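You operate a simulated robot arm through the tools that you are given. There is no shell and no other tool. Be economical: measure what you need, move in short steps, check, and stop when the job is done.

Carry out the task below with a simulated two-armed robot. There is one attempt and no reset: what you move stays moved.

TASK
On the counter top, fold the hand towel in half, so that its two long edges meet.

It is judged by the outcome, as a careful person would: the job done as asked, and still so three seconds after it is handed in. It fails if anything else is knocked over, pushed out of place, dropped, spilled or broken. Flat cloth is picked up by pressing the open fingertips on it (5 to 10 N) and closing them slowly along it; thin cloth reads only 2 to 8 mm in the jaws.

THE ROBOT
Two 7-joint arms with two-finger parallel grippers on one trunk, on a base that drives. Base frame: it is fixed to the floor where the robot stands at the start and does not move with it; the origin is under the middle of the robot, x ahead of it, y to its left, z up; the surface under the hand at the start is at about z = 0.86. Lengths are in m, angles in degrees, forces in N, time in s.
The left shoulder is at the start at [0.07, 0.163, 1.195], the right one opposite. With the tool pointing down near the work surface each hand reaches from about 0.4 to 0.88 m from the robot's upright axis, wherever it stands, measured 20 degrees to its own side. Places, roughly: counter top [0.6, 0.6, 0.9]; hand towel [0.6, 0, 0.9]. Payload 3.43 kg a hand.
The tool frame of a hand sits at the grasp point between the pads (the TCP): z along the fingers, y along the line on which they close. The tips reach 0.034 m beyond it. The gripper opens to 0.128 m. The fingers are 0.024 m wide and 0.012 m thick; the gripper's body (0.048 by 0.13 m) begins 0.096 m behind the TCP.
Orientation is told as [roll, pitch, yaw] about the base's x, y, z axes, in that order, counted from this pose: with the fingers straight down and closing along the base's y, the tool's x points along the base's -x, its y along +y and its z along -z.

THE INTERFACE
- The arms move only by the tool drive_tool. It takes "left_series", "right_series" or both (then of equal length, played together; a hand with none holds still); each is a list of rows, each a list of 7 numbers: the shift along the tool's x, y, z in m, then the turn, a rotation vector about the tool's x, y, z in degrees, then the closure, from 0 (fully open) to 1 (shut). In form: [[tx, ty, tz, ax, ay, az, gripper], ...]. A call has 1 to 10 rows; each row is the pose to reach, as a shift and turn from the pose commanded when the call began, along the tool's axes at that moment. Each row takes 0.2 s and may step no farther than 0.05 m and 8.6 degrees from the row before; otherwise, or with a gripper value out of range, the whole call is refused. A pose out of reach is approached as far as the arm can. The call stops where the force on the tool passes 40 N (or 10 N more than at its start, if that is more) or the arm is blocked; 0.2 s more then pass. The fingers move at their own pace (about 0.153 m/s each) and stop on an object; they squeeze with about 34 N. The grip force told is the motor's: it shows also when the fingers shut on nothing. Time passes only in rows, and 0.2 s behind the last, so rows that repeat a pose let the fingers close. It gives the time, the measured TCP pose, the force on the tool (base axes), the opening and the grip force at its end, in the units of the frame above (readings bear some noise), with the torque about the TCP (base axes, N m) and any sound that the robot's microphone picked up, and new pictures: "show" is both (left out), scene, wrist or none (wrist: the cameras of the hands that moved).
- Cameras (640 x 400 px; columns grow to the right, rows downward): "scene" is now at [0.1318, -0.0116, 1.4124]; the picture's right is [-0.12, -0.99, 0.00], its down [-0.65, 0.08, -0.76] and it looks along [0.75, -0.09, -0.65] (base axes); focal length 214 px, centre (320, 200). "left" rides on the left gripper at [0.076, 0.011, -0.16] in its tool frame; the picture's right is [-0.15, 0.99, 0.00], its down [-0.88, -0.13, -0.46] and it looks along [-0.45, -0.07, 0.89] (tool axes); focal length 234 px, centre (320, 200). "right" rides on the right gripper at [0.076, -0.011, -0.16] in its tool frame; the picture's right is [0.15, 0.99, 0.00], its down [-0.88, 0.13, -0.46] and it looks along [-0.45, 0.07, 0.89] (tool axes); focal length 234 px, centre (320, 200). There is no depth. A picture from a camera that has moved, and an enlarged one, comes with that camera's place and axes in the base frame and with its lens.
- move_column(by): slides the trunk up (or, below 0, down) by that many m; the arms and the scene camera ride with it, the base frame stays. It gives what a move gives, with no picture.
- steer(legs): drives the robot by 1 to 6 legs, each [ahead, left, turn to the left] in m, m and degrees, along the robot's own axes; the way and the turn of a leg run together, so that a leg with both is an arc; at most 1.5 m and 180 degrees a leg. The arms and the cameras ride along, it lands a little off, and it stops where it bumps. It gives what a move gives, and a new picture of the scene camera.
- pan_tilt(pan, tilt): turns the head with the scene camera to pan (to the left, within 86 degrees either way) and tilt (down, from -29 to 69), counted from straight ahead of the robot. It gives what a move gives, and a new picture of the scene camera.
- enlarge(camera, box): a new picture of the part [left, top, right, bottom] of that camera's present view, enlarged. No time passes.
- close_job(): hands the job in; it is judged then, once.

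Go step by step. Nothing tells you exact positions but the pictures and the camera data: compare them with the known pose of the tool, close in by small moves and look again before you grip or let go. The budget is 120 turns and 260 pictures, counting those below and the enlarged ones. Unless the task says otherwise, let go and move clear before handing in.

The tools are called after ">>>" by a JSON object that holds its "api" and its "payload". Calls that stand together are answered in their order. drive_tool: Moves the arms, as the interface text tells. Its arguments: {"type":"object","properties":{"left_series":{"type":"array"},"right_series":{"type":"array"},"show":{"type":"string","enum":["both","scene","wrist","none"]}},"required":[]} The other tools are called the same way: move_column (by) slides the trunk up or down; steer (legs) drives the base; pan_tilt (pan, tilt) turns the head that bears the scene camera; enlarge (camera, box) takes an enlarged picture of a part of a camera's view; close_job () hands the job in.

At the start:

```text
time: 0.0
left_ee_pos: [0.5638, 0.234, 1.0714]
left_tool_rot: [0.0, 0.0, 0.0]
left_ft_force: [-0.2, 0.6, -0.6]
left_torque: [0.01, 0.04, -0.02]
left_grip_width: 0.128
left_gripper_force: 0.1
right_ee_pos: [0.6773, -0.2469, 1.0376]
right_tool_rot: [0.0, -0.1, 0.0]
right_ft_force: [1.2, -0.3, -0.1]
right_torque: [-0.01, 0.0, 0.0]
right_grip_width: 0.1279
right_gripper_force: 0.1
trunk travel left (down, up): [-0.675, 0.265]
robot x, y, heading: [-0.0027, -0.0, 0.3]
head pan, tilt: [-7.1, 40.6]
```

scene: 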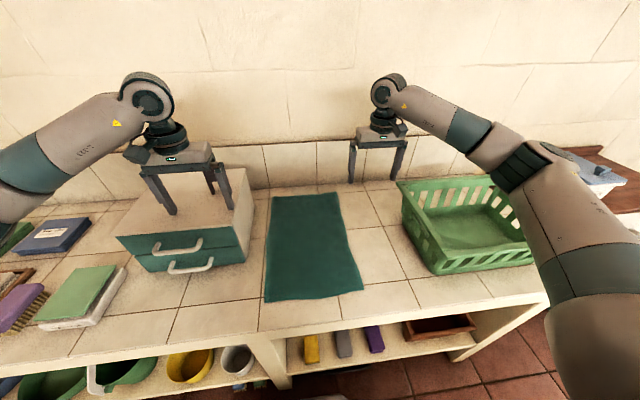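
right: 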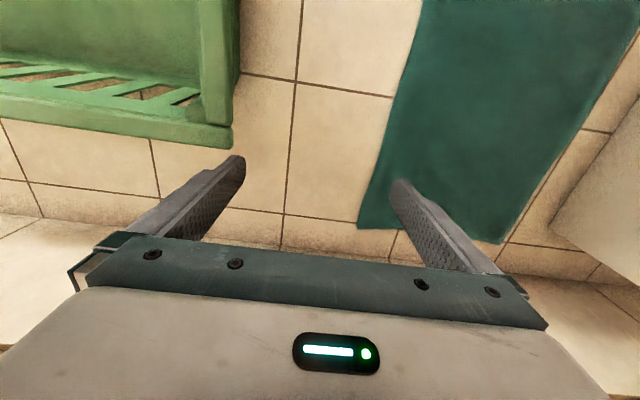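
left: 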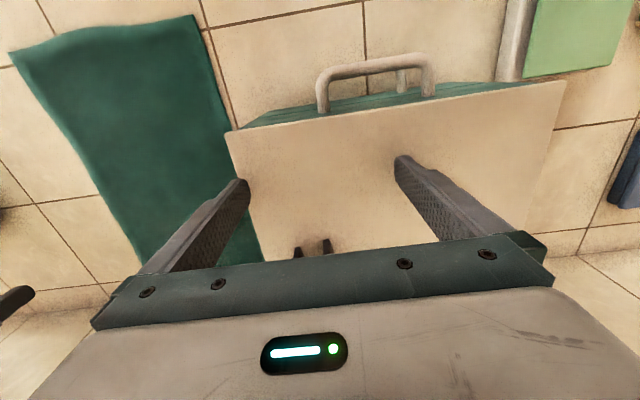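

The towel lies with its long edges along x, at about y = 0.10 and y = -0.16, with x running from 0.39 to 0.81. The drawer box is just left of it. I'll raise the trunk and stand a bit to the left, turned right. That way the left hand can take the far left corner and the right hand the near left corner.

>>> {"api": "move_column", "payload": {"by": 0.1}}

>>> {"api": "steer", "payload": {"legs": [[0, 0.25, 0], [0, 0, -22]]}}

>>> {"api": "pan_tilt", "payload": {"pan": 0, "tilt": 50}}

```text
time: 1.3
left_ee_pos: [0.5645, 0.2341, 1.1701]
left_tool_rot: [0.0, 0.0, 0.0]
left_ft_force: [0.0, 0.0, -0.3]
left_torque: [-0.03, 0.06, 0.0]
left_grip_width: 0.1279
left_gripper_force: 0.1
right_ee_pos: [0.6786, -0.247, 1.1379]
right_tool_rot: [-0.1, -0.1, 0.0]
right_ft_force: [0.2, 0.7, 0.3]
right_torque: [0.0, 0.01, 0.01]
right_grip_width: 0.128
right_gripper_force: 0.0
trunk travel left (down, up): [-0.775, 0.165]
robot x, y, heading: [-0.0013, 0.0012, -0.1]
head pan, tilt: [-7.1, 40.6]
```

```text
time: 4.3
left_ee_pos: [0.6103, 0.2702, 1.1705]
left_tool_rot: [0.0, -0.1, -21.0]
left_ft_force: [-0.4, -0.8, 0.2]
left_torque: [-0.02, -0.02, 0.0]
left_grip_width: 0.128
left_gripper_force: 0.0
right_ee_pos: [0.5457, -0.2188, 1.1389]
right_tool_rot: [0.0, 0.1, -20.9]
right_ft_force: [-0.3, -0.4, -1.0]
right_torque: [0.01, 0.02, -0.05]
right_grip_width: 0.1281
right_gripper_force: 0.0
trunk travel left (down, up): [-0.775, 0.165]
robot x, y, heading: [-0.0002, 0.2527, -20.9]
head pan, tilt: [-7.1, 40.6]
camera scene: at [0.119, 0.1949, 1.5124], right [-0.47, -0.88, 0.0], down [-0.57, 0.31, -0.76], along [0.67, -0.36, -0.65], focal length 214 px, centre (320, 200)
```

scene: 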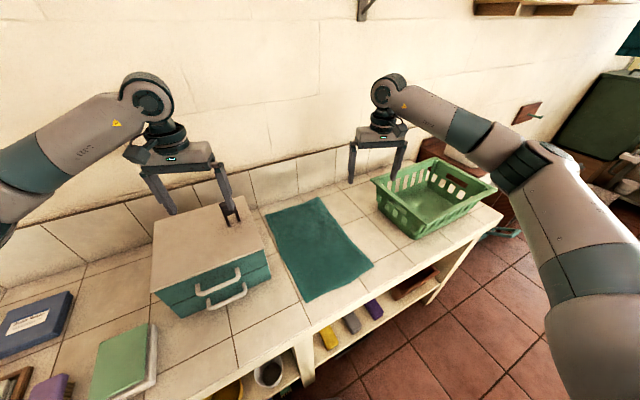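

```text
time: 5.0
left_ee_pos: [0.6096, 0.2724, 1.1712]
left_tool_rot: [0.0, 0.1, -20.8]
left_ft_force: [-0.1, 0.0, -0.9]
left_torque: [0.01, 0.02, 0.0]
left_grip_width: 0.128
left_gripper_force: 0.0
right_ee_pos: [0.5442, -0.2194, 1.1394]
right_tool_rot: [0.0, 0.0, -21.0]
right_ft_force: [0.1, -0.3, 0.3]
right_torque: [0.0, 0.04, 0.0]
right_grip_width: 0.1281
right_gripper_force: 0.0
trunk travel left (down, up): [-0.775, 0.165]
robot x, y, heading: [0.0015, 0.2529, -20.8]
head pan, tilt: [0.0, 50.0]
camera scene: at [0.1159, 0.2066, 1.4992], right [-0.36, -0.93, 0.0], down [-0.72, 0.27, -0.64], along [0.6, -0.23, -0.77], focal length 214 px, centre (320, 200)
```

scene: 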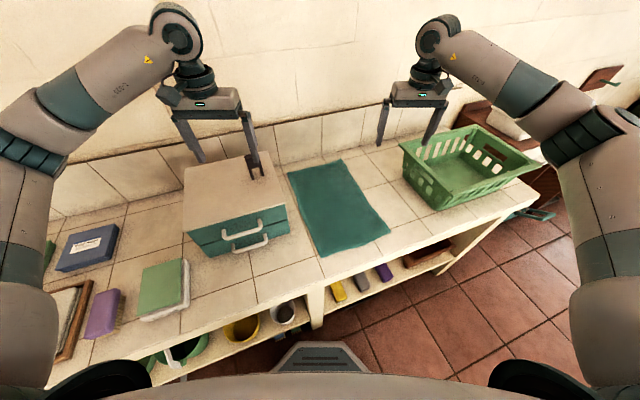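

The view is clear now. I'll enlarge the towel and the box to measure the corners.

>>> {"api": "enlarge", "payload": {"camera": "scene", "box": [170, 130, 410, 280]}}

```text
2.67 times, centred on (290, 205) of scene
camera zoom: at [0.1159, 0.2066, 1.4992], right [-0.36, -0.93, 0.0], down [-0.72, 0.27, -0.64], along [0.6, -0.23, -0.77], focal length 572 px, centre (400, 187)
```

zoom: 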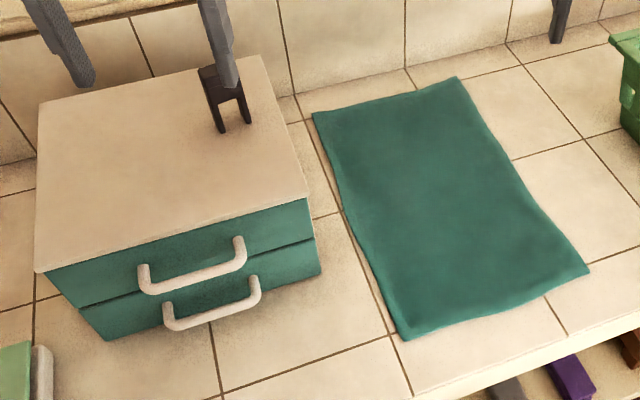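

Measured positions:
- **Towel corners:** about (0.81, 0.094), (0.81, -0.162), (0.395, -0.162) and (0.39, 0.096).
- **Box:** its right side is at y ≈ 0.16 and its top at z ≈ 1.02, with a small dark object standing on it.

I'll bring both hands over the left edge, turned so the fingers close along x and are part closed.

>>> {"api": "drive_tool", "payload": {"left_series": [[-0.0197, -0.0125, 0, 0, 0, 6.9, 0.3], [-0.0395, -0.025, 0, 0, 0, 13.8, 0.65], [-0.0592, -0.0375, 0, 0, 0, 20.7, 0.65], [-0.0789, -0.05, 0, 0, 0, 27.6, 0.65], [-0.0987, -0.0626, 0, 0, 0, 34.5, 0.65], [-0.1184, -0.0751, 0, 0, 0, 41.4, 0.65], [-0.1381, -0.0876, 0, 0, 0, 48.3, 0.65], [-0.1578, -0.1001, 0, 0, 0, 55.2, 0.65], [-0.1776, -0.1126, 0, 0, 0, 62.1, 0.65], [-0.1973, -0.1251, 0, 0, 0, 69, 0.65]], "right_series": [[0.0205, 0.0247, 0, 0, 0, 6.9, 0.3], [0.041, 0.0495, 0, 0, 0, 13.8, 0.65], [0.0616, 0.0742, 0, 0, 0, 20.7, 0.65], [0.0821, 0.0989, 0, 0, 0, 27.6, 0.65], [0.1026, 0.1237, 0, 0, 0, 34.5, 0.65], [0.1231, 0.1484, 0, 0, 0, 41.4, 0.65], [0.1436, 0.1731, 0, 0, 0, 48.3, 0.65], [0.1642, 0.1978, 0, 0, 0, 55.2, 0.65], [0.1847, 0.2226, 0, 0, 0, 62.1, 0.65], [0.2052, 0.2473, 0, 0, 0, 69, 0.65]]}}

```text
time: 7.2
left_ee_pos: [0.702, 0.1522, 1.1702]
left_tool_rot: [0.0, 0.1, -65.8]
left_ft_force: [0.2, -0.6, 0.4]
left_torque: [-0.06, 0.0, -0.03]
left_grip_width: 0.0449
left_gripper_force: 0.0
left hand out of reach, approached as far as the arm can: row 7, 8, 9, 10
right_ee_pos: [0.4424, 0.085, 1.1402]
right_tool_rot: [0.0, -0.1, -89.9]
right_ft_force: [0.3, 0.5, 0.0]
right_torque: [0.01, 0.01, 0.02]
right_grip_width: 0.045
right_gripper_force: 0.1
trunk travel left (down, up): [-0.775, 0.165]
robot x, y, heading: [-0.0022, 0.2538, -21.0]
head pan, tilt: [0.0, 50.0]
camera scene: at [0.1164, 0.2089, 1.4992], right [-0.36, -0.93, 0.0], down [-0.72, 0.27, -0.64], along [0.6, -0.23, -0.77], focal length 214 px, centre (320, 200)
camera right: at [0.4306, 0.1611, 1.2997], right [0.99, 0.15, 0.0], down [0.13, -0.88, 0.46], along [0.07, -0.45, -0.89], focal length 234 px, centre (320, 200)
camera left: at [0.6797, 0.2258, 1.3313], right [0.96, 0.27, 0.0], down [0.24, -0.86, 0.46], along [0.12, -0.44, -0.89], focal length 234 px, centre (320, 200)
```

scene: 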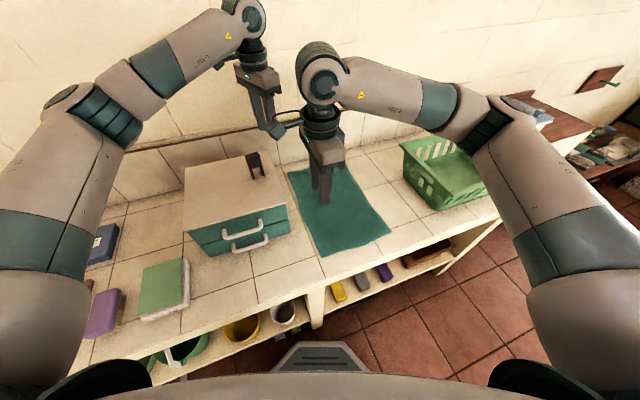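
right: 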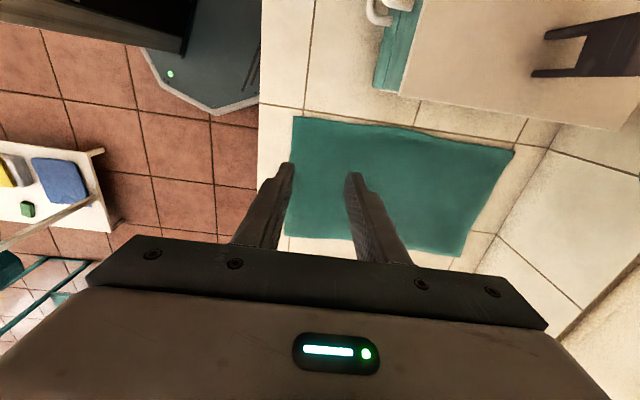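
left: 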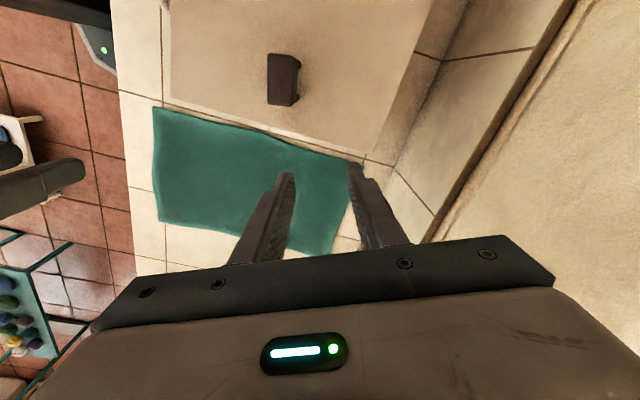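

The right hand is in place above its corner. The left hand stopped short of its target at this height, so I'll try lower and somewhat nearer.

>>> {"api": "drive_tool", "payload": {"left_series": [[-0.017, -0.003, 0.01, 0, 0, 3.5, 0.65], [-0.034, -0.006, 0.02, 0, 0, 7, 0.65], [-0.051, -0.009, 0.035, 0, 0, 10.5, 0.65], [-0.0685, -0.0111, 0.05, 0, 0, 14, 0.65], [-0.0685, -0.0111, 0.08, 0, 0, 14, 0.65]], "show": "wrist"}}

```text
time: 8.4
left_ee_pos: [0.6913, 0.1543, 1.1442]
left_tool_rot: [-0.3, -0.3, -68.5]
left_ft_force: [0.4, 0.7, 0.4]
left_torque: [-0.01, 0.01, 0.01]
left_grip_width: 0.0447
left_gripper_force: 0.1
left hand out of reach, approached as far as the arm can: row 1, 2, 3, 4, 5
right_ee_pos: [0.4419, 0.085, 1.1405]
right_tool_rot: [-0.1, 0.1, -90.0]
right_ft_force: [0.9, 0.4, -0.2]
right_torque: [-0.07, 0.01, 0.01]
right_grip_width: 0.0445
right_gripper_force: 0.0
trunk travel left (down, up): [-0.775, 0.165]
robot x, y, heading: [-0.0026, 0.2518, -20.8]
head pan, tilt: [0.0, 50.0]
camera left: at [0.6737, 0.23, 1.3039], right [0.97, 0.23, 0.0], down [0.2, -0.86, 0.46], along [0.1, -0.45, -0.89], focal length 234 px, centre (320, 200)
```

left: 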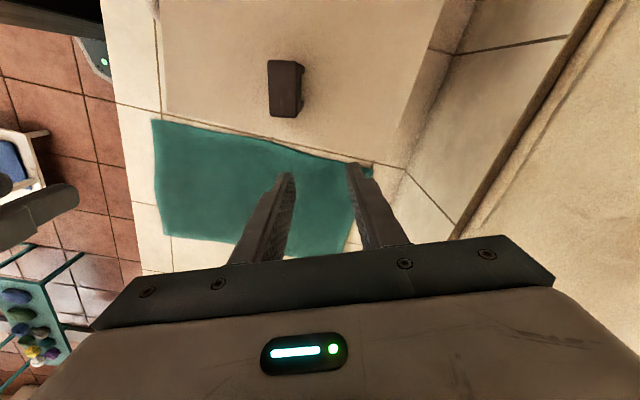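

This looks like a wrist turn limit. I'll turn the left hand back to a yaw of about -40 and try for the same spot.

>>> {"api": "drive_tool", "payload": {"left_series": [[0, 0, 0, 0, 0, -7, 0.65], [0, 0, 0, 0, 0, -14, 0.65], [-0.022, 0.0075, 0, 0, 0, -21, 0.65], [-0.044, 0.015, 0, 0, 0, -28, 0.65], [-0.066, 0.0225, 0, 0, 0, -28, 0.65], [-0.0871, 0.0301, 0, 0, 0, -28, 0.65], [-0.0871, 0.0301, 0.045, 0, 0, -28, 0.65]], "show": "wrist"}}

```text
time: 10.0
left_ee_pos: [0.7531, 0.0793, 1.1027]
left_tool_rot: [-0.4, 0.0, -40.5]
left_ft_force: [0.3, -0.6, -0.1]
left_torque: [-0.03, 0.04, -0.01]
left_grip_width: 0.0446
left_gripper_force: 0.2
right_ee_pos: [0.443, 0.0851, 1.14]
right_tool_rot: [-0.2, 0.0, -89.9]
right_ft_force: [0.0, 0.3, -0.7]
right_torque: [-0.03, 0.04, -0.01]
right_grip_width: 0.0446
right_gripper_force: 0.0
trunk travel left (down, up): [-0.775, 0.165]
robot x, y, heading: [0.0015, 0.2495, -20.9]
head pan, tilt: [0.0, 50.0]
camera left: at [0.703, 0.1374, 1.2641], right [0.75, 0.66, -0.01], down [0.59, -0.67, 0.46], along [0.3, -0.35, -0.89], focal length 234 px, centre (320, 200)
```

left: 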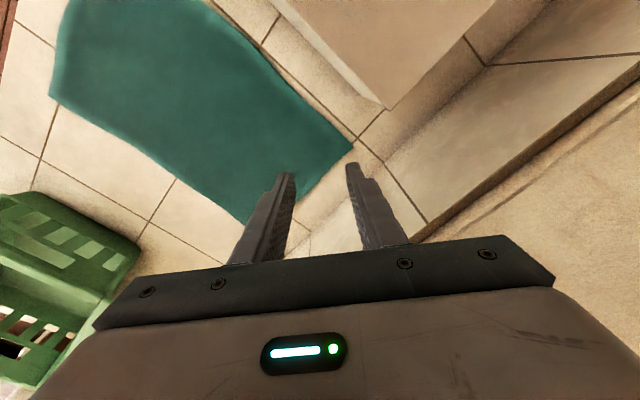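

The left hand reaches the spot at this yaw. Before touching the cloth I'll rehearse the carry in the air, moving both hands 0.24 m to the right.

>>> {"api": "drive_tool", "payload": {"left_series": [[-0.026, -0.0304, 0, 0, 0, 0, 0.65], [-0.0519, -0.0608, 0, 0, 0, 0, 0.65], [-0.0779, -0.0912, 0, 0, 0, 0, 0.65], [-0.1039, -0.1216, 0, 0, 0, 0, 0.65], [-0.1298, -0.152, 0, 0, 0, 0, 0.65], [-0.1558, -0.1824, 0, 0, 0, 0, 0.65]], "right_series": [[-0.04, 0, 0, 0, 0, 0, 0.65], [-0.08, 0, 0, 0, 0, 0, 0.65], [-0.12, 0, 0, 0, 0, 0, 0.65], [-0.16, 0, 0, 0, 0, 0, 0.65], [-0.2, 0, 0, 0, 0, 0, 0.65], [-0.24, 0, 0, 0, 0, 0, 0.65]], "show": "scene"}}

```text
time: 11.4
left_ee_pos: [0.6882, -0.095, 1.1046]
left_tool_rot: [0.0, -0.1, -40.5]
left_ft_force: [0.5, 0.4, 0.1]
left_torque: [-0.05, 0.01, 0.01]
left_grip_width: 0.045
left_gripper_force: 0.0
left hand out of reach, approached as far as the arm can: row 3, 4, 5, 6
right_ee_pos: [0.4404, -0.1595, 1.1397]
right_tool_rot: [0.0, 0.1, -89.9]
right_ft_force: [0.1, 0.1, -1.1]
right_torque: [0.05, -0.05, 0.02]
right_grip_width: 0.045
right_gripper_force: 0.0
trunk travel left (down, up): [-0.775, 0.165]
robot x, y, heading: [-0.0049, 0.2505, -21.0]
head pan, tilt: [0.0, 50.0]
camera scene: at [0.1134, 0.2041, 1.4993], right [-0.36, -0.93, 0.0], down [-0.71, 0.28, -0.64], along [0.6, -0.23, -0.77], focal length 214 px, centre (320, 200)
```

scene: 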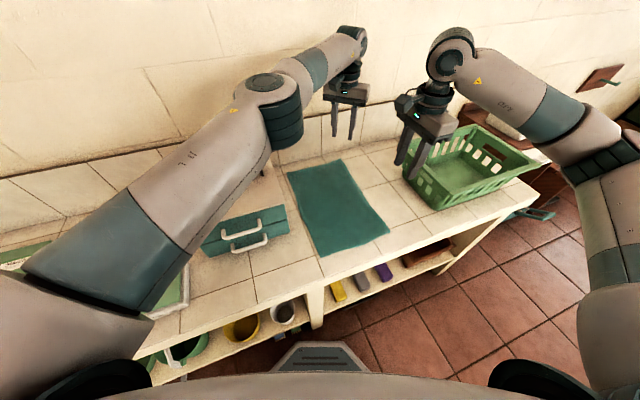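

The left arm runs out of reach at the far right. I'll bring the hands back, then move the base a little nearer and to the right, and turn it more.

>>> {"api": "drive_tool", "payload": {"left_series": [[0.0179, 0.0308, 0, 0, 0, 0, 0.65], [0.0357, 0.0615, 0, 0, 0, 0, 0.65], [0.0536, 0.0923, 0, 0, 0, 0, 0.65], [0.0714, 0.123, 0, 0, 0, 0, 0.65], [0.0893, 0.1538, 0, 0, 0, 0, 0.65]], "right_series": [[0.048, 0, 0, 0, 0, 0, 0.65], [0.096, 0, 0, 0, 0, 0, 0.65], [0.144, 0, 0, 0, 0, 0, 0.65], [0.192, 0, 0, 0, 0, 0, 0.65], [0.24, 0, 0, 0, 0, 0, 0.65]], "show": "none"}}

>>> {"api": "steer", "payload": {"legs": [[0.075, -0.11, 0], [0, 0, -11]]}}

```text
time: 12.6
left_ee_pos: [0.7198, 0.087, 1.0999]
left_tool_rot: [-0.5, -0.3, -40.5]
left_ft_force: [0.2, -0.4, -1.1]
left_torque: [-0.06, 0.01, 0.0]
left_grip_width: 0.0445
left_gripper_force: 0.1
right_ee_pos: [0.4444, 0.0928, 1.1371]
right_tool_rot: [-0.1, -0.3, -90.0]
right_ft_force: [0.1, 0.1, -0.1]
right_torque: [-0.06, 0.0, 0.02]
right_grip_width: 0.0448
right_gripper_force: 0.0
trunk travel left (down, up): [-0.775, 0.165]
robot x, y, heading: [-0.0008, 0.2556, -21.1]
head pan, tilt: [0.0, 50.0]
```

```text
time: 14.6
left_ee_pos: [0.7059, -0.1781, 1.099]
left_tool_rot: [-0.3, -0.2, -51.3]
left_ft_force: [-0.8, -0.2, -0.4]
left_torque: [0.02, 0.0, 0.03]
left_grip_width: 0.0451
left_gripper_force: 0.1
right_ee_pos: [0.4372, -0.121, 1.1372]
right_tool_rot: [-0.1, 0.0, -100.6]
right_ft_force: [0.8, 0.3, 0.6]
right_torque: [0.03, 0.02, 0.01]
right_grip_width: 0.0448
right_gripper_force: 0.0
trunk travel left (down, up): [-0.775, 0.165]
robot x, y, heading: [0.0268, 0.1251, -31.4]
head pan, tilt: [0.0, 50.0]
camera scene: at [0.1369, 0.0557, 1.499], right [-0.52, -0.85, 0.0], down [-0.65, 0.4, -0.64], along [0.55, -0.34, -0.77], focal length 214 px, centre (320, 200)
```

scene: 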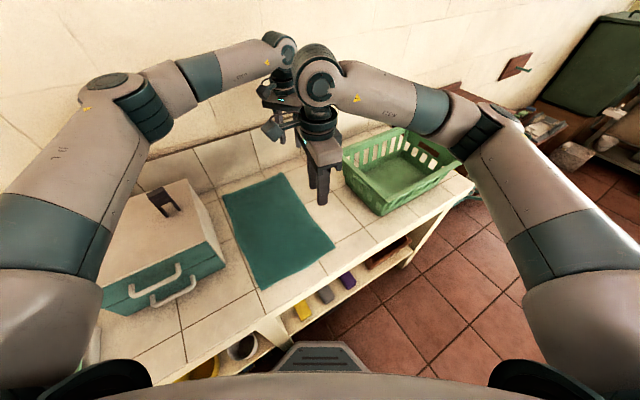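

The hands now sit near where the carry should end. I'll test in the air whether both arms can roll 40° there, body leaning right, which would lay the folded edge down flatter.

>>> {"api": "drive_tool", "payload": {"left_series": [[-0.003, 0.012, 0.01, -3.75, 4.68, 0, 0.65], [-0.006, 0.024, 0.02, -7.5, 9.36, 0, 0.65], [-0.009, 0.036, 0.03, -11.25, 14.04, 0, 0.65], [-0.012, 0.047, 0.04, -15, 18.7, 0, 0.65], [-0.012, 0.047, 0.05, -18.75, 23.4, 0, 0.65], [-0.012, 0.047, 0.05, -22.5, 28.1, 0, 0.65], [-0.012, 0.047, 0.05, -25, 31.2, 0, 0.65]], "right_series": [[0, 0, 0.01, 1.1, 5.9, 0, 0.65], [0, 0, 0.02, 2.2, 11.8, 0, 0.65], [0, 0, 0.03, 3.3, 17.7, 0, 0.65], [0, 0, 0.04, 4.4, 23.6, 0, 0.65], [0, 0, 0.05, 5.5, 29.5, 0, 0.65], [0, 0, 0.06, 6.6, 35.4, 0, 0.65], [0, 0, 0.06, 7.4, 39.3, 0, 0.65]], "show": "scene"}}

```text
time: 16.2
left_ee_pos: [0.7175, -0.1285, 1.0577]
left_tool_rot: [27.3, 30.0, -43.9]
left_ft_force: [0.7, -0.2, 0.4]
left_torque: [0.0, -0.03, 0.08]
left_grip_width: 0.0451
left_gripper_force: 0.0
left hand out of reach, approached as far as the arm can: row 4, 5, 6, 7
right_ee_pos: [0.436, -0.1214, 1.0784]
right_tool_rot: [-8.9, 39.2, -103.8]
right_ft_force: [0.5, 1.1, -0.3]
right_torque: [-0.01, -0.01, -0.01]
right_grip_width: 0.0448
right_gripper_force: 0.1
trunk travel left (down, up): [-0.775, 0.165]
robot x, y, heading: [0.0327, 0.1259, -31.8]
head pan, tilt: [0.0, 50.0]
camera scene: at [0.1371, 0.0565, 1.4991], right [-0.52, -0.85, 0.0], down [-0.65, 0.4, -0.64], along [0.55, -0.34, -0.77], focal length 214 px, centre (320, 200)
```

scene: 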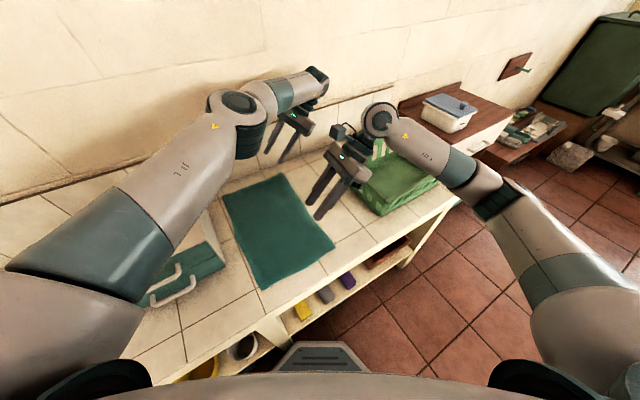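

Both arms can lean about 40° there. I'll lower the trunk 0.1 m to gain reach, then set the hands upright again.

>>> {"api": "move_column", "payload": {"by": -0.08}}

>>> {"api": "drive_tool", "payload": {"left_series": [[0, 0, 0, 4.2, -5.2, 0, 0.65], [0, 0, 0, 8.4, -10.4, 0, 0.65], [0, 0, 0, 12.5, -15.6, 0, 0.65], [0, 0, 0, 16.7, -20.8, 0, 0.65], [0, 0, 0, 20.9, -26, 0, 0.65], [0, 0, 0, 25, -31.2, 0, 0.65]], "right_series": [[0, 0, 0, -1.2, -6.6, 0, 0.65], [0, 0, 0, -2.5, -13.1, 0, 0.65], [0, 0, 0, -3.7, -19.7, 0, 0.65], [0, 0, 0, -4.9, -26.2, 0, 0.65], [0, 0, 0, -6.2, -32.8, 0, 0.65], [0, 0, 0, -7.4, -39.3, 0, 0.65]], "show": "none"}}

```text
time: 17.4
left_ee_pos: [0.7165, -0.128, 0.9767]
left_tool_rot: [27.3, 29.9, -43.7]
left_ft_force: [0.3, 0.4, 0.0]
left_torque: [0.02, 0.03, 0.0]
left_grip_width: 0.0449
left_gripper_force: 0.1
right_ee_pos: [0.4366, -0.1216, 0.9987]
right_tool_rot: [-8.8, 39.3, -103.8]
right_ft_force: [0.0, -0.1, -0.2]
right_torque: [0.03, 0.0, 0.01]
right_grip_width: 0.0448
right_gripper_force: 0.0
trunk travel left (down, up): [-0.695, 0.245]
robot x, y, heading: [0.0321, 0.1256, -31.5]
head pan, tilt: [0.0, 50.0]
```

```text
time: 18.8
left_ee_pos: [0.7186, -0.1249, 0.9772]
left_tool_rot: [-0.4, -0.5, -51.2]
left_ft_force: [0.5, 0.2, -0.5]
left_torque: [-0.02, -0.01, -0.02]
left_grip_width: 0.0448
left_gripper_force: 0.2
right_ee_pos: [0.4362, -0.1193, 0.999]
right_tool_rot: [0.1, -0.3, -100.7]
right_ft_force: [-0.5, 0.1, -0.2]
right_torque: [-0.03, 0.03, -0.05]
right_grip_width: 0.0448
right_gripper_force: 0.0
trunk travel left (down, up): [-0.695, 0.245]
robot x, y, heading: [0.0292, 0.1265, -31.6]
head pan, tilt: [0.0, 50.0]
```

Next, I'm bringing both hands over the left edge, just above the towel.

>>> {"api": "drive_tool", "payload": {"left_series": [[0.024, 0.026, -0.008, 0, 0, 2.3, 0.65], [0.048, 0.052, -0.008, 0, 0, 4.6, 0.65], [0.072, 0.078, -0.008, 0, 0, 7, 0.65], [0.096, 0.1041, -0.008, 0, 0, 9.3, 0.65], [0.12, 0.1301, -0.008, 0, 0, 11.6, 0.65], [0.144, 0.1561, -0.008, 0, 0, 14, 0.65]], "right_series": [[0.0334, -0.0065, 0.002, 0, 0, -1.8, 0.65], [0.0669, -0.013, 0.004, 0, 0, -3.6, 0.65], [0.1003, -0.0195, 0.007, 0, 0, -5.4, 0.65], [0.1337, -0.026, 0.01, 0, 0, -7.2, 0.65], [0.1672, -0.0324, 0.012, 0, 0, -9, 0.65], [0.2006, -0.0389, 0.014, 0, 0, -10.7, 0.65]]}}

```text
time: 20.2
left_ee_pos: [0.7477, 0.083, 0.9832]
left_tool_rot: [-0.3, -0.5, -65.2]
left_ft_force: [-0.5, 0.1, -0.2]
left_torque: [-0.03, 0.02, 0.01]
left_grip_width: 0.0449
left_gripper_force: 0.1
right_ee_pos: [0.4357, 0.083, 0.9849]
right_tool_rot: [-0.1, -0.2, -89.9]
right_ft_force: [0.3, -0.2, -1.4]
right_torque: [-0.02, 0.02, 0.01]
right_grip_width: 0.0446
right_gripper_force: 0.0
trunk travel left (down, up): [-0.695, 0.245]
robot x, y, heading: [0.0311, 0.1254, -31.4]
head pan, tilt: [0.0, 50.0]
camera scene: at [0.1365, 0.0604, 1.4193], right [-0.52, -0.85, 0.0], down [-0.65, 0.4, -0.64], along [0.55, -0.34, -0.77], focal length 214 px, centre (320, 200)
camera right: at [0.4251, 0.1599, 1.1434], right [0.99, 0.15, 0.0], down [0.13, -0.88, 0.46], along [0.07, -0.45, -0.89], focal length 234 px, centre (320, 200)
camera left: at [0.7258, 0.1575, 1.1433], right [0.96, 0.28, 0.0], down [0.25, -0.85, 0.46], along [0.13, -0.45, -0.89], focal length 234 px, centre (320, 200)
```

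scene: 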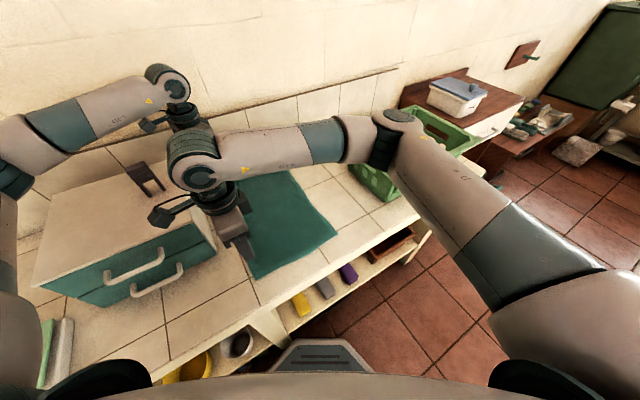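
right: 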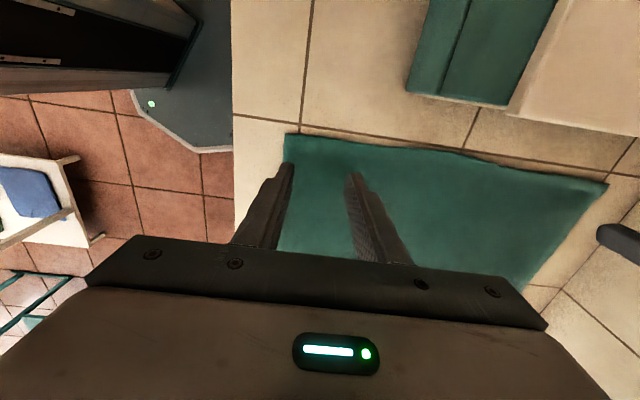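
left: 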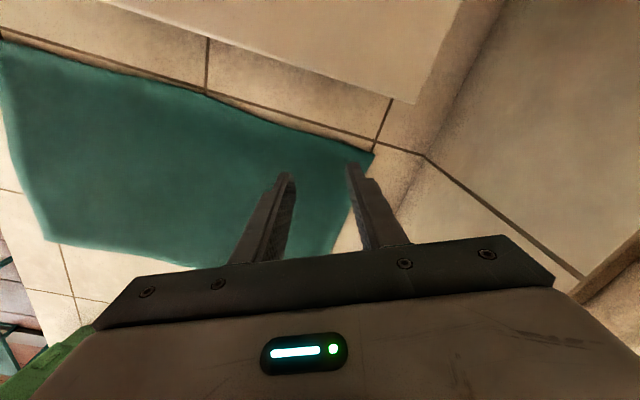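

The edge at the grip points is about y = 0.10. I'll shift 7 mm outward and go down to just above contact.

>>> {"api": "drive_tool", "payload": {"left_series": [[0.0064, 0.003, 0.02, 0, 0, 0, 0.65], [0.0064, 0.003, 0.04, 0, 0, 0, 0.65], [0.0064, 0.003, 0.055, 0, 0, 0, 0.65], [0.0064, 0.003, 0.068, 0, 0, 0, 0.65]], "right_series": [[0.007, 0, 0.02, 0, 0, 0, 0.65], [0.007, 0, 0.04, 0, 0, 0, 0.65], [0.007, 0, 0.055, 0, 0, 0, 0.65], [0.007, 0, 0.07, 0, 0, 0, 0.65]]}}

```text
time: 21.2
left_ee_pos: [0.7479, 0.0875, 0.9159]
left_tool_rot: [-0.2, -0.4, -65.2]
left_ft_force: [0.0, 0.8, -0.2]
left_torque: [0.01, 0.02, 0.03]
left_grip_width: 0.0449
left_gripper_force: 0.0
right_ee_pos: [0.4375, 0.0919, 0.914]
right_tool_rot: [0.1, 0.0, -89.9]
right_ft_force: [0.6, -0.2, 0.5]
right_torque: [-0.01, 0.03, 0.03]
right_grip_width: 0.0448
right_gripper_force: 0.1
trunk travel left (down, up): [-0.695, 0.245]
robot x, y, heading: [0.0307, 0.1247, -31.4]
head pan, tilt: [0.0, 50.0]
camera scene: at [0.1369, 0.0574, 1.4192], right [-0.52, -0.85, 0.0], down [-0.65, 0.4, -0.64], along [0.55, -0.34, -0.77], focal length 214 px, centre (320, 200)
camera right: at [0.4254, 0.1665, 1.0734], right [0.99, 0.15, 0.0], down [0.13, -0.88, 0.46], along [0.07, -0.45, -0.89], focal length 234 px, centre (320, 200)
camera left: at [0.7262, 0.1619, 1.076], right [0.96, 0.28, 0.0], down [0.25, -0.85, 0.46], along [0.13, -0.44, -0.89], focal length 234 px, centre (320, 200)
```

scene: 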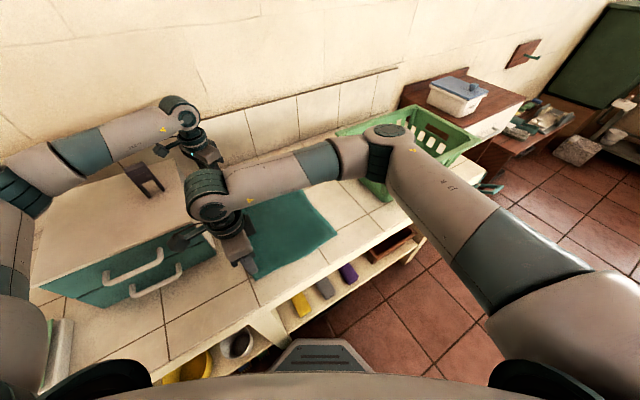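
right: 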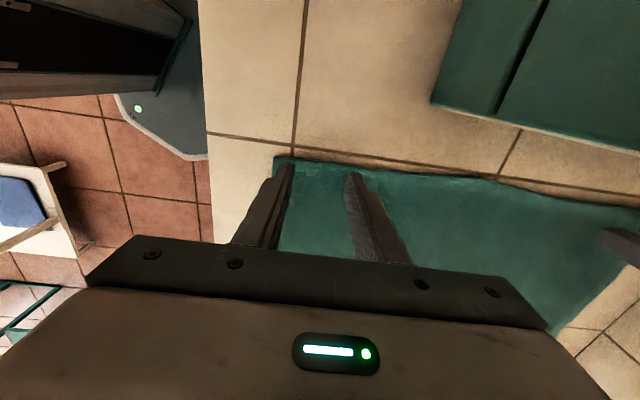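
left: 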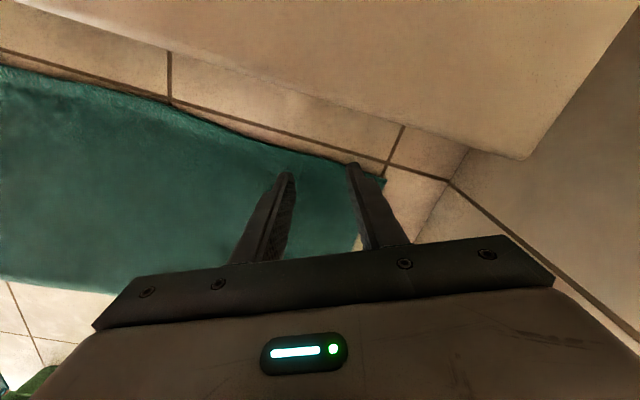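

Both hands are well aligned over the edge. I'm feeling for contact in small steps.

>>> {"api": "drive_tool", "payload": {"left_series": [[0, 0, 0.004, 0, 0, 0, 0.65], [0, 0, 0.008, 0, 0, 0, 0.65]], "right_series": [[0, 0, 0.004, 0, 0, 0, 0.65], [0, 0, 0.008, 0, 0, 0, 0.65]], "show": "none"}}

```text
time: 21.8
left_ee_pos: [0.7479, 0.0859, 0.9073]
left_tool_rot: [-0.3, -0.3, -65.2]
left_ft_force: [-0.1, 0.5, -0.3]
left_torque: [0.0, 0.04, 0.02]
left_grip_width: 0.0447
left_gripper_force: 0.0
right_ee_pos: [0.4357, 0.0907, 0.9058]
right_tool_rot: [0.0, 0.0, -89.9]
right_ft_force: [0.0, 0.1, -0.9]
right_torque: [0.01, 0.0, 0.01]
right_grip_width: 0.0447
right_gripper_force: 0.0
trunk travel left (down, up): [-0.695, 0.245]
robot x, y, heading: [0.0313, 0.1252, -31.7]
head pan, tilt: [0.0, 50.0]
```

>>> {"api": "drive_tool", "payload": {"left_series": [[0, 0, 0.003, 0, 0, 0, 0.65], [0, 0, 0.006, 0, 0, 0, 0.65]], "right_series": [[0, 0, 0.003, 0, 0, 0, 0.65], [0, 0, 0.006, 0, 0, 0, 0.65]], "show": "none"}}

```text
time: 22.4
left_ee_pos: [0.7492, 0.0881, 0.9001]
left_tool_rot: [-0.2, -0.4, -65.2]
left_ft_force: [0.1, -0.1, -0.3]
left_torque: [0.0, 0.03, -0.03]
left_grip_width: 0.0447
left_gripper_force: 0.1
right_ee_pos: [0.4354, 0.089, 0.9012]
right_tool_rot: [0.0, 0.0, -89.9]
right_ft_force: [-0.7, -0.3, -0.7]
right_torque: [0.0, 0.03, 0.01]
right_grip_width: 0.0448
right_gripper_force: 0.0
trunk travel left (down, up): [-0.695, 0.245]
robot x, y, heading: [0.0318, 0.1192, -31.4]
head pan, tilt: [0.0, 50.0]
```

There's no contact yet, so I'm going a little further down.

>>> {"api": "drive_tool", "payload": {"left_series": [[0, 0, 0.003, 0, 0, 0, 0.65], [0, 0, 0.005, 0, 0, 0, 0.65]], "right_series": [[0, 0, 0.003, 0, 0, 0, 0.65], [0, 0, 0.005, 0, 0, 0, 0.65]], "show": "none"}}

```text
time: 23.0
left_ee_pos: [0.7472, 0.0867, 0.8981]
left_tool_rot: [-0.1, -0.4, -65.2]
left_ft_force: [0.8, 0.1, 4.3]
left_torque: [-0.05, -0.01, 0.05]
left_grip_width: 0.0447
left_gripper_force: 0.0
right_ee_pos: [0.4337, 0.0902, 0.8969]
right_tool_rot: [0.1, 0.0, -89.9]
right_ft_force: [2.2, -2.2, 12.6]
right_torque: [-0.1, -0.04, 0.0]
right_grip_width: 0.0445
right_gripper_force: 0.0
trunk travel left (down, up): [-0.695, 0.245]
robot x, y, heading: [0.0307, 0.1212, -31.5]
head pan, tilt: [0.0, 50.0]
```

Contact: the left hand reads 4 N and the right 12.6 N. I'll even those out and close the fingers slowly.

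>>> {"api": "drive_tool", "payload": {"left_series": [[0, 0, 0.001, 0, 0, 0, 0.65], [0, 0, 0.001, 0, 0, 0, 0.7], [0, 0, 0.001, 0, 0, 0, 0.75], [0, 0, 0.001, 0, 0, 0, 0.8], [0, 0, 0.001, 0, 0, 0, 0.85], [0, 0, 0.001, 0, 0, 0, 0.9], [0, 0, 0.001, 0, 0, 0, 0.95], [0, 0, 0.001, 0, 0, 0, 1], [0, 0, 0.001, 0, 0, 0, 1], [0, 0, 0.001, 0, 0, 0, 1]], "right_series": [[0, 0, -0.001, 0, 0, 0, 0.65], [0, 0, -0.001, 0, 0, 0, 0.7], [0, 0, -0.001, 0, 0, 0, 0.75], [0, 0, -0.001, 0, 0, 0, 0.8], [0, 0, -0.001, 0, 0, 0, 0.85], [0, 0, -0.001, 0, 0, 0, 0.9], [0, 0, -0.001, 0, 0, 0, 0.95], [0, 0, -0.001, 0, 0, 0, 1], [0, 0, -0.001, 0, 0, 0, 1], [0, 0, -0.001, 0, 0, 0, 1]]}}

```text
time: 25.2
left_ee_pos: [0.7457, 0.0878, 0.8972]
left_tool_rot: [-0.1, -0.4, -65.1]
left_ft_force: [-14.8, -0.9, 15.1]
left_torque: [-0.04, 0.48, 0.04]
left_grip_width: 0.0048
left_gripper_force: 34.0
right_ee_pos: [0.4336, 0.0919, 0.8974]
right_tool_rot: [0.2, -0.1, -89.9]
right_ft_force: [13.7, -1.0, 8.7]
right_torque: [-0.04, -0.47, 0.11]
right_grip_width: 0.0034
right_gripper_force: 34.4
trunk travel left (down, up): [-0.695, 0.245]
robot x, y, heading: [0.0273, 0.1235, -31.5]
head pan, tilt: [0.0, 50.0]
camera scene: at [0.1336, 0.0569, 1.4194], right [-0.52, -0.85, 0.0], down [-0.65, 0.4, -0.64], along [0.55, -0.34, -0.77], focal length 214 px, centre (320, 200)
camera right: at [0.4213, 0.1656, 1.0566], right [0.99, 0.15, 0.0], down [0.13, -0.88, 0.46], along [0.07, -0.45, -0.89], focal length 234 px, centre (320, 200)
camera left: at [0.7233, 0.1631, 1.0567], right [0.96, 0.28, 0.0], down [0.25, -0.85, 0.46], along [0.13, -0.44, -0.89], focal length 234 px, centre (320, 200)
```

scene: 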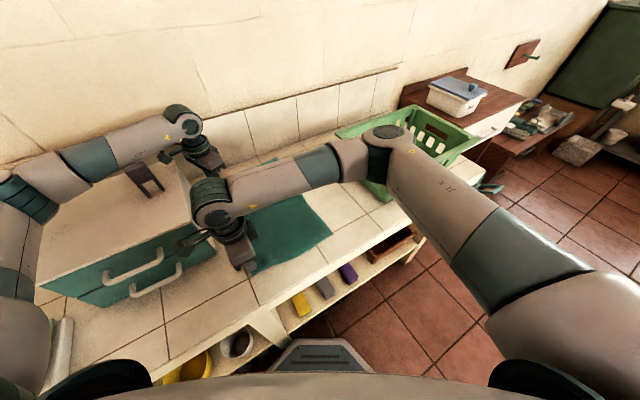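
right: 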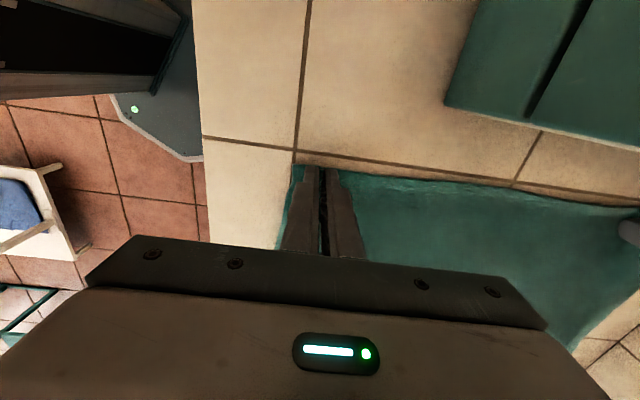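
left: 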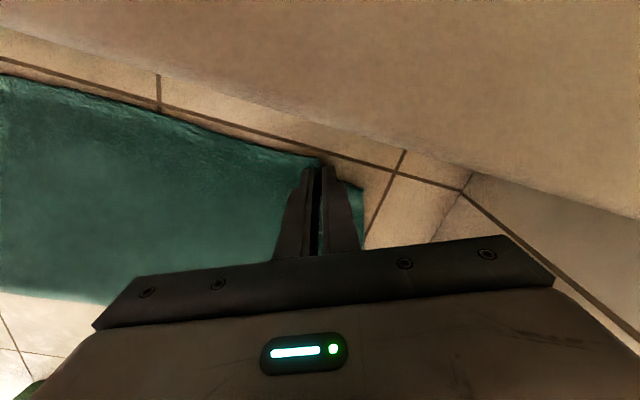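

Both jaws hold cloth, at 4.8 and 3.4 mm. I'll start the arc by lifting and moving right, easing the hands 1 cm toward each other to take out the tension.

>>> {"api": "drive_tool", "payload": {"left_series": [[0.0024, -0.0099, -0.017, 0, 0, 0, 1], [-0.0021, -0.012, -0.034, 0, 0, 0, 1], [-0.0108, -0.016, -0.05, 0, 0, 0, 1], [-0.0221, -0.0213, -0.064, 0, 0, 0, 1], [-0.0357, -0.0276, -0.077, 0, 0, 0, 1], [-0.0516, -0.035, -0.087, 0, 0, 0, 1]], "right_series": [[-0.002, 0.01, -0.017, 0, 0, 0, 1], [-0.007, 0.01, -0.034, 0, 0, 0, 1], [-0.0165, 0.01, -0.05, 0, 0, 0, 1], [-0.029, 0.01, -0.064, 0, 0, 0, 1], [-0.044, 0.01, -0.077, 0, 0, 0, 1], [-0.0615, 0.01, -0.087, 0, 0, 0, 1]]}}

```text
time: 26.6
left_ee_pos: [0.7388, 0.0249, 0.9849]
left_tool_rot: [-0.2, -0.2, -65.2]
left_ft_force: [-0.7, -1.5, -0.3]
left_torque: [0.03, 0.03, -0.01]
left_grip_width: 0.0041
left_gripper_force: 34.2
right_ee_pos: [0.4429, 0.0268, 0.9844]
right_tool_rot: [0.0, 0.1, -89.9]
right_ft_force: [-0.6, -0.4, -0.2]
right_torque: [0.05, 0.08, 0.01]
right_grip_width: 0.0033
right_gripper_force: 34.2
trunk travel left (down, up): [-0.695, 0.245]
robot x, y, heading: [0.0296, 0.1242, -31.3]
head pan, tilt: [0.0, 50.0]
camera scene: at [0.136, 0.0548, 1.419], right [-0.52, -0.85, 0.0], down [-0.65, 0.4, -0.64], along [0.55, -0.34, -0.77], focal length 214 px, centre (320, 200)
camera right: at [0.432, 0.1025, 1.1432], right [0.99, 0.15, 0.0], down [0.13, -0.88, 0.45], along [0.07, -0.45, -0.89], focal length 234 px, centre (320, 200)
camera left: at [0.7155, 0.0994, 1.144], right [0.96, 0.28, 0.0], down [0.25, -0.85, 0.46], along [0.13, -0.44, -0.89], focal length 234 px, centre (320, 200)
```

scene: 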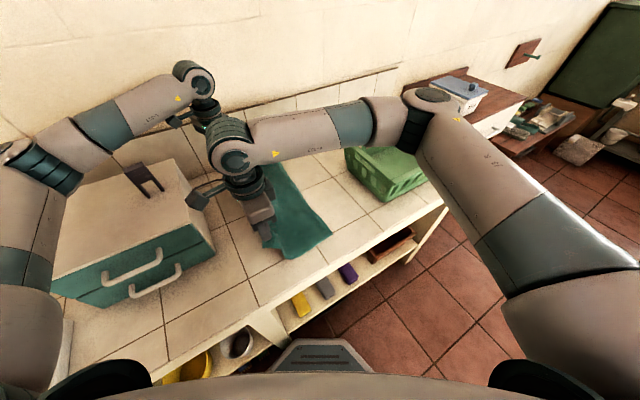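
right: 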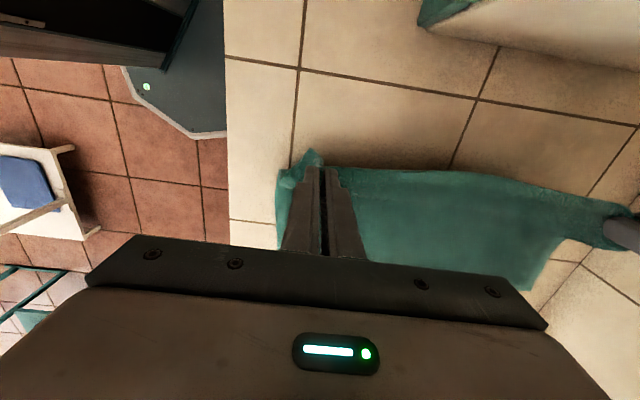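
left: 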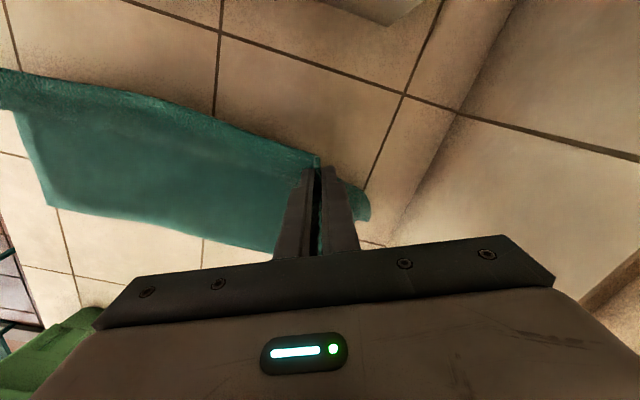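

The edge is lifted cleanly. I'll continue over the top of the arc and start to roll the hands.

>>> {"api": "drive_tool", "payload": {"left_series": [[-0.0181, -0.0084, -0.003, -1.26, 2.72, 0, 1], [-0.0363, -0.0168, -0.005, -2.53, 5.44, 0, 1], [-0.0544, -0.0253, -0.003, -3.79, 8.16, 0, 1], [-0.0726, -0.0337, 0, -5.05, 10.9, 0, 1], [-0.0907, -0.0421, 0.008, -6.3, 13.6, 0, 1], [-0.1088, -0.0505, 0.02, -7.6, 16.3, 0, 1]], "right_series": [[-0.02, 0, -0.003, 0, 3, 0, 1], [-0.04, 0, -0.005, 0, 6, 0, 1], [-0.06, 0, -0.003, 0, 9, 0, 1], [-0.08, 0, 0, 0, 12, 0, 1], [-0.1, 0, 0.008, 0, 15, 0, 1], [-0.12, 0, 0.02, 0, 18, 0, 1]]}}

```text
time: 28.0
left_ee_pos: [0.7358, -0.0972, 0.9637]
left_tool_rot: [7.7, 16.1, -64.1]
left_ft_force: [-0.5, -0.8, -0.5]
left_torque: [-0.02, 0.05, 0.04]
left_grip_width: 0.0045
left_gripper_force: 34.5
right_ee_pos: [0.4419, -0.0933, 0.9634]
right_tool_rot: [-0.1, 18.1, -89.9]
right_ft_force: [0.4, 0.1, -0.1]
right_torque: [0.03, 0.0, 0.0]
right_grip_width: 0.0033
right_gripper_force: 34.0
trunk travel left (down, up): [-0.695, 0.245]
robot x, y, heading: [0.0309, 0.1259, -31.5]
head pan, tilt: [0.0, 50.0]
camera scene: at [0.1359, 0.0535, 1.4191], right [-0.52, -0.85, 0.0], down [-0.65, 0.4, -0.64], along [0.55, -0.33, -0.77], focal length 214 px, centre (320, 200)
camera right: at [0.4308, -0.0708, 1.1381], right [0.99, 0.14, 0.05], down [0.13, -0.98, 0.16], along [0.07, -0.15, -0.99], focal length 234 px, centre (320, 200)
camera left: at [0.7128, -0.0756, 1.1387], right [0.96, 0.27, 0.09], down [0.25, -0.95, 0.17], along [0.13, -0.14, -0.98], focal length 234 px, centre (320, 200)
```

scene: 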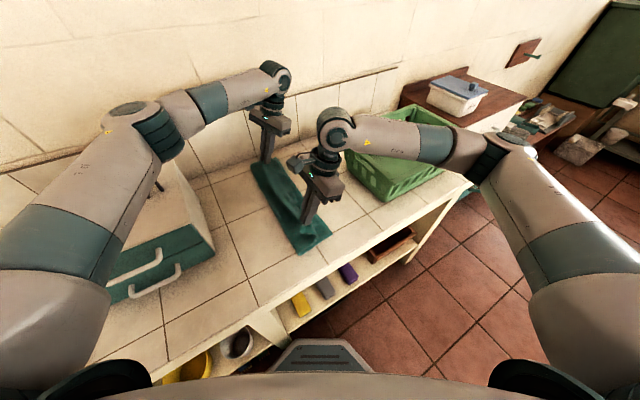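
right: 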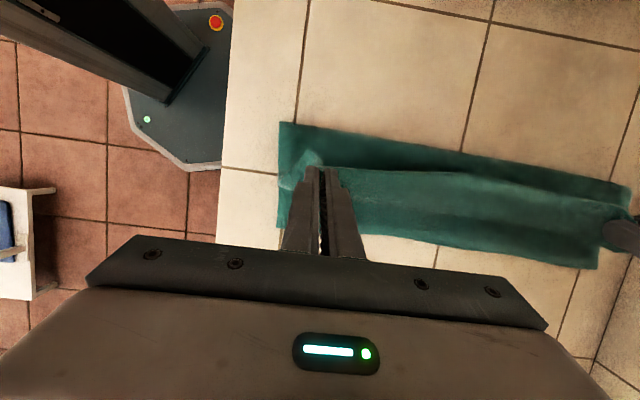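
left: 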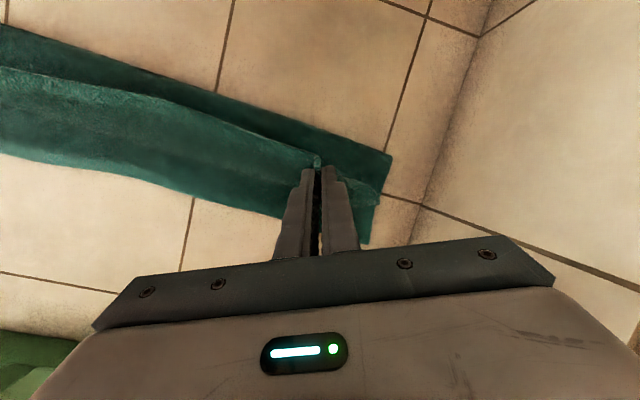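

The fold line lies near y = -0.031, which is right. I'm continuing to the far right edge and lowering.

>>> {"api": "drive_tool", "payload": {"left_series": [[-0.0156, -0.0072, 0.0058, -0.84, 1.81, 0, 1], [-0.0312, -0.0145, 0.0115, -1.68, 3.63, 0, 1], [-0.0469, -0.0217, 0.0173, -2.53, 5.44, 0, 1], [-0.0625, -0.029, 0.023, -3.37, 7.26, 0, 1], [-0.0781, -0.0362, 0.0288, -4.21, 9.07, 0, 1]], "right_series": [[-0.0172, 0, 0.0058, 0, 2, 0, 1], [-0.0344, 0, 0.0115, 0, 4, 0, 1], [-0.0517, 0, 0.0173, 0, 6, 0, 1], [-0.0689, 0, 0.023, 0, 8, 0, 1], [-0.0861, 0, 0.0288, 0, 10, 0, 1]]}}

```text
time: 29.2
left_ee_pos: [0.7193, -0.119, 0.9356]
left_tool_rot: [11.7, 23.8, -62.7]
left_ft_force: [0.8, 0.8, 0.1]
left_torque: [-0.05, 0.03, 0.03]
left_grip_width: 0.0042
left_gripper_force: 33.8
left hand out of reach, approached as far as the arm can: row 2, 3, 4, 5
right_ee_pos: [0.4446, -0.1652, 0.9101]
right_tool_rot: [0.0, 27.9, -89.9]
right_ft_force: [-1.4, -0.7, 0.5]
right_torque: [-0.03, 0.03, 0.01]
right_grip_width: 0.0032
right_gripper_force: 34.3
trunk travel left (down, up): [-0.695, 0.245]
robot x, y, heading: [0.0287, 0.1228, -31.4]
head pan, tilt: [0.0, 50.0]
camera scene: at [0.1366, 0.0564, 1.4192], right [-0.52, -0.85, 0.0], down [-0.65, 0.4, -0.64], along [0.55, -0.34, -0.77], focal length 214 px, centre (320, 200)
camera right: at [0.4337, -0.1734, 1.0858], right [0.99, 0.13, 0.07], down [0.13, -0.99, -0.01], along [0.07, 0.02, -1.0], focal length 234 px, centre (320, 200)
camera left: at [0.6965, -0.1245, 1.1132], right [0.96, 0.25, 0.13], down [0.25, -0.97, 0.03], along [0.13, 0.0, -0.99], focal length 234 px, centre (320, 200)
```

scene: 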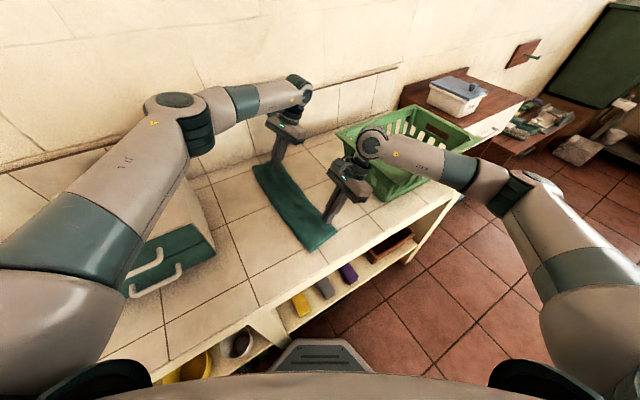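
right: 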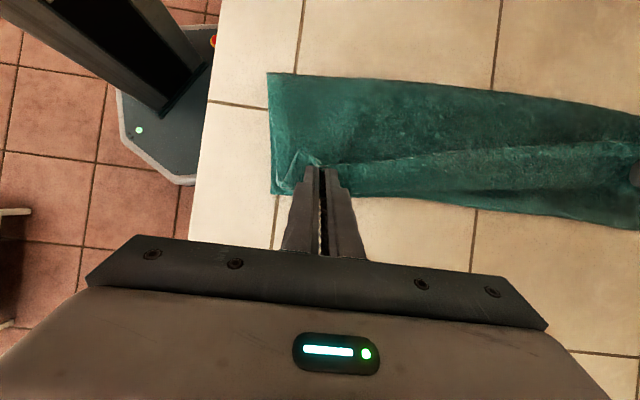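
left: 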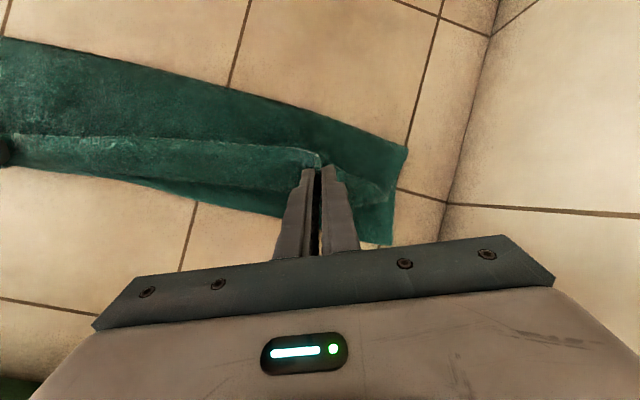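

The left arm is at its reach limit about 5 cm short. I'll draw the right hand back 5 cm, then nudge the base about 5 cm right so both hands end over the right edge together.

>>> {"api": "drive_tool", "payload": {"right_series": [[0.018, -0.007, 0.002, 0, 0, 0, 1], [0.036, -0.014, 0.004, 0, 0, 0, 1], [0.0535, -0.02, 0.0058, 0, 0, 0, 1]], "show": "none"}}

>>> {"api": "steer", "payload": {"legs": [[0.043, -0.032, 0]]}}

```text
time: 30.0
left_ee_pos: [0.7196, -0.1189, 0.9388]
left_tool_rot: [11.7, 23.7, -62.6]
left_ft_force: [0.6, -0.6, 0.3]
left_torque: [-0.03, 0.05, 0.03]
left_grip_width: 0.0044
left_gripper_force: 34.1
right_ee_pos: [0.4253, -0.1143, 0.9309]
right_tool_rot: [-0.1, 28.0, -89.9]
right_ft_force: [-0.9, -0.2, 0.4]
right_torque: [-0.03, 0.02, -0.03]
right_grip_width: 0.0033
right_gripper_force: 33.9
trunk travel left (down, up): [-0.695, 0.245]
robot x, y, heading: [0.0298, 0.1213, -31.2]
head pan, tilt: [0.0, 50.0]
```

```text
time: 30.9
left_ee_pos: [0.7382, -0.1701, 0.9364]
left_tool_rot: [11.7, 23.7, -62.8]
left_ft_force: [0.2, -0.1, -0.6]
left_torque: [-0.03, 0.07, 0.05]
left_grip_width: 0.0041
left_gripper_force: 33.9
right_ee_pos: [0.4446, -0.1645, 0.9312]
right_tool_rot: [0.0, 27.8, -89.9]
right_ft_force: [1.1, -0.4, 0.1]
right_torque: [-0.03, 0.02, 0.02]
right_grip_width: 0.0033
right_gripper_force: 34.0
trunk travel left (down, up): [-0.695, 0.245]
robot x, y, heading: [0.0485, 0.0764, -31.6]
head pan, tilt: [0.0, 50.0]
camera scene: at [0.1555, 0.0077, 1.4193], right [-0.52, -0.85, 0.0], down [-0.65, 0.4, -0.64], along [0.55, -0.34, -0.77], focal length 214 px, centre (320, 200)
```

scene: 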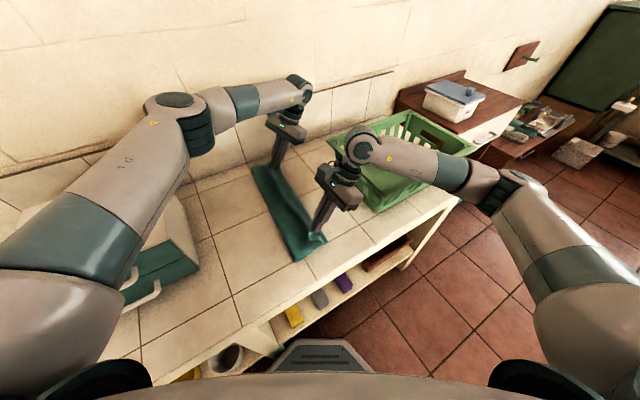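

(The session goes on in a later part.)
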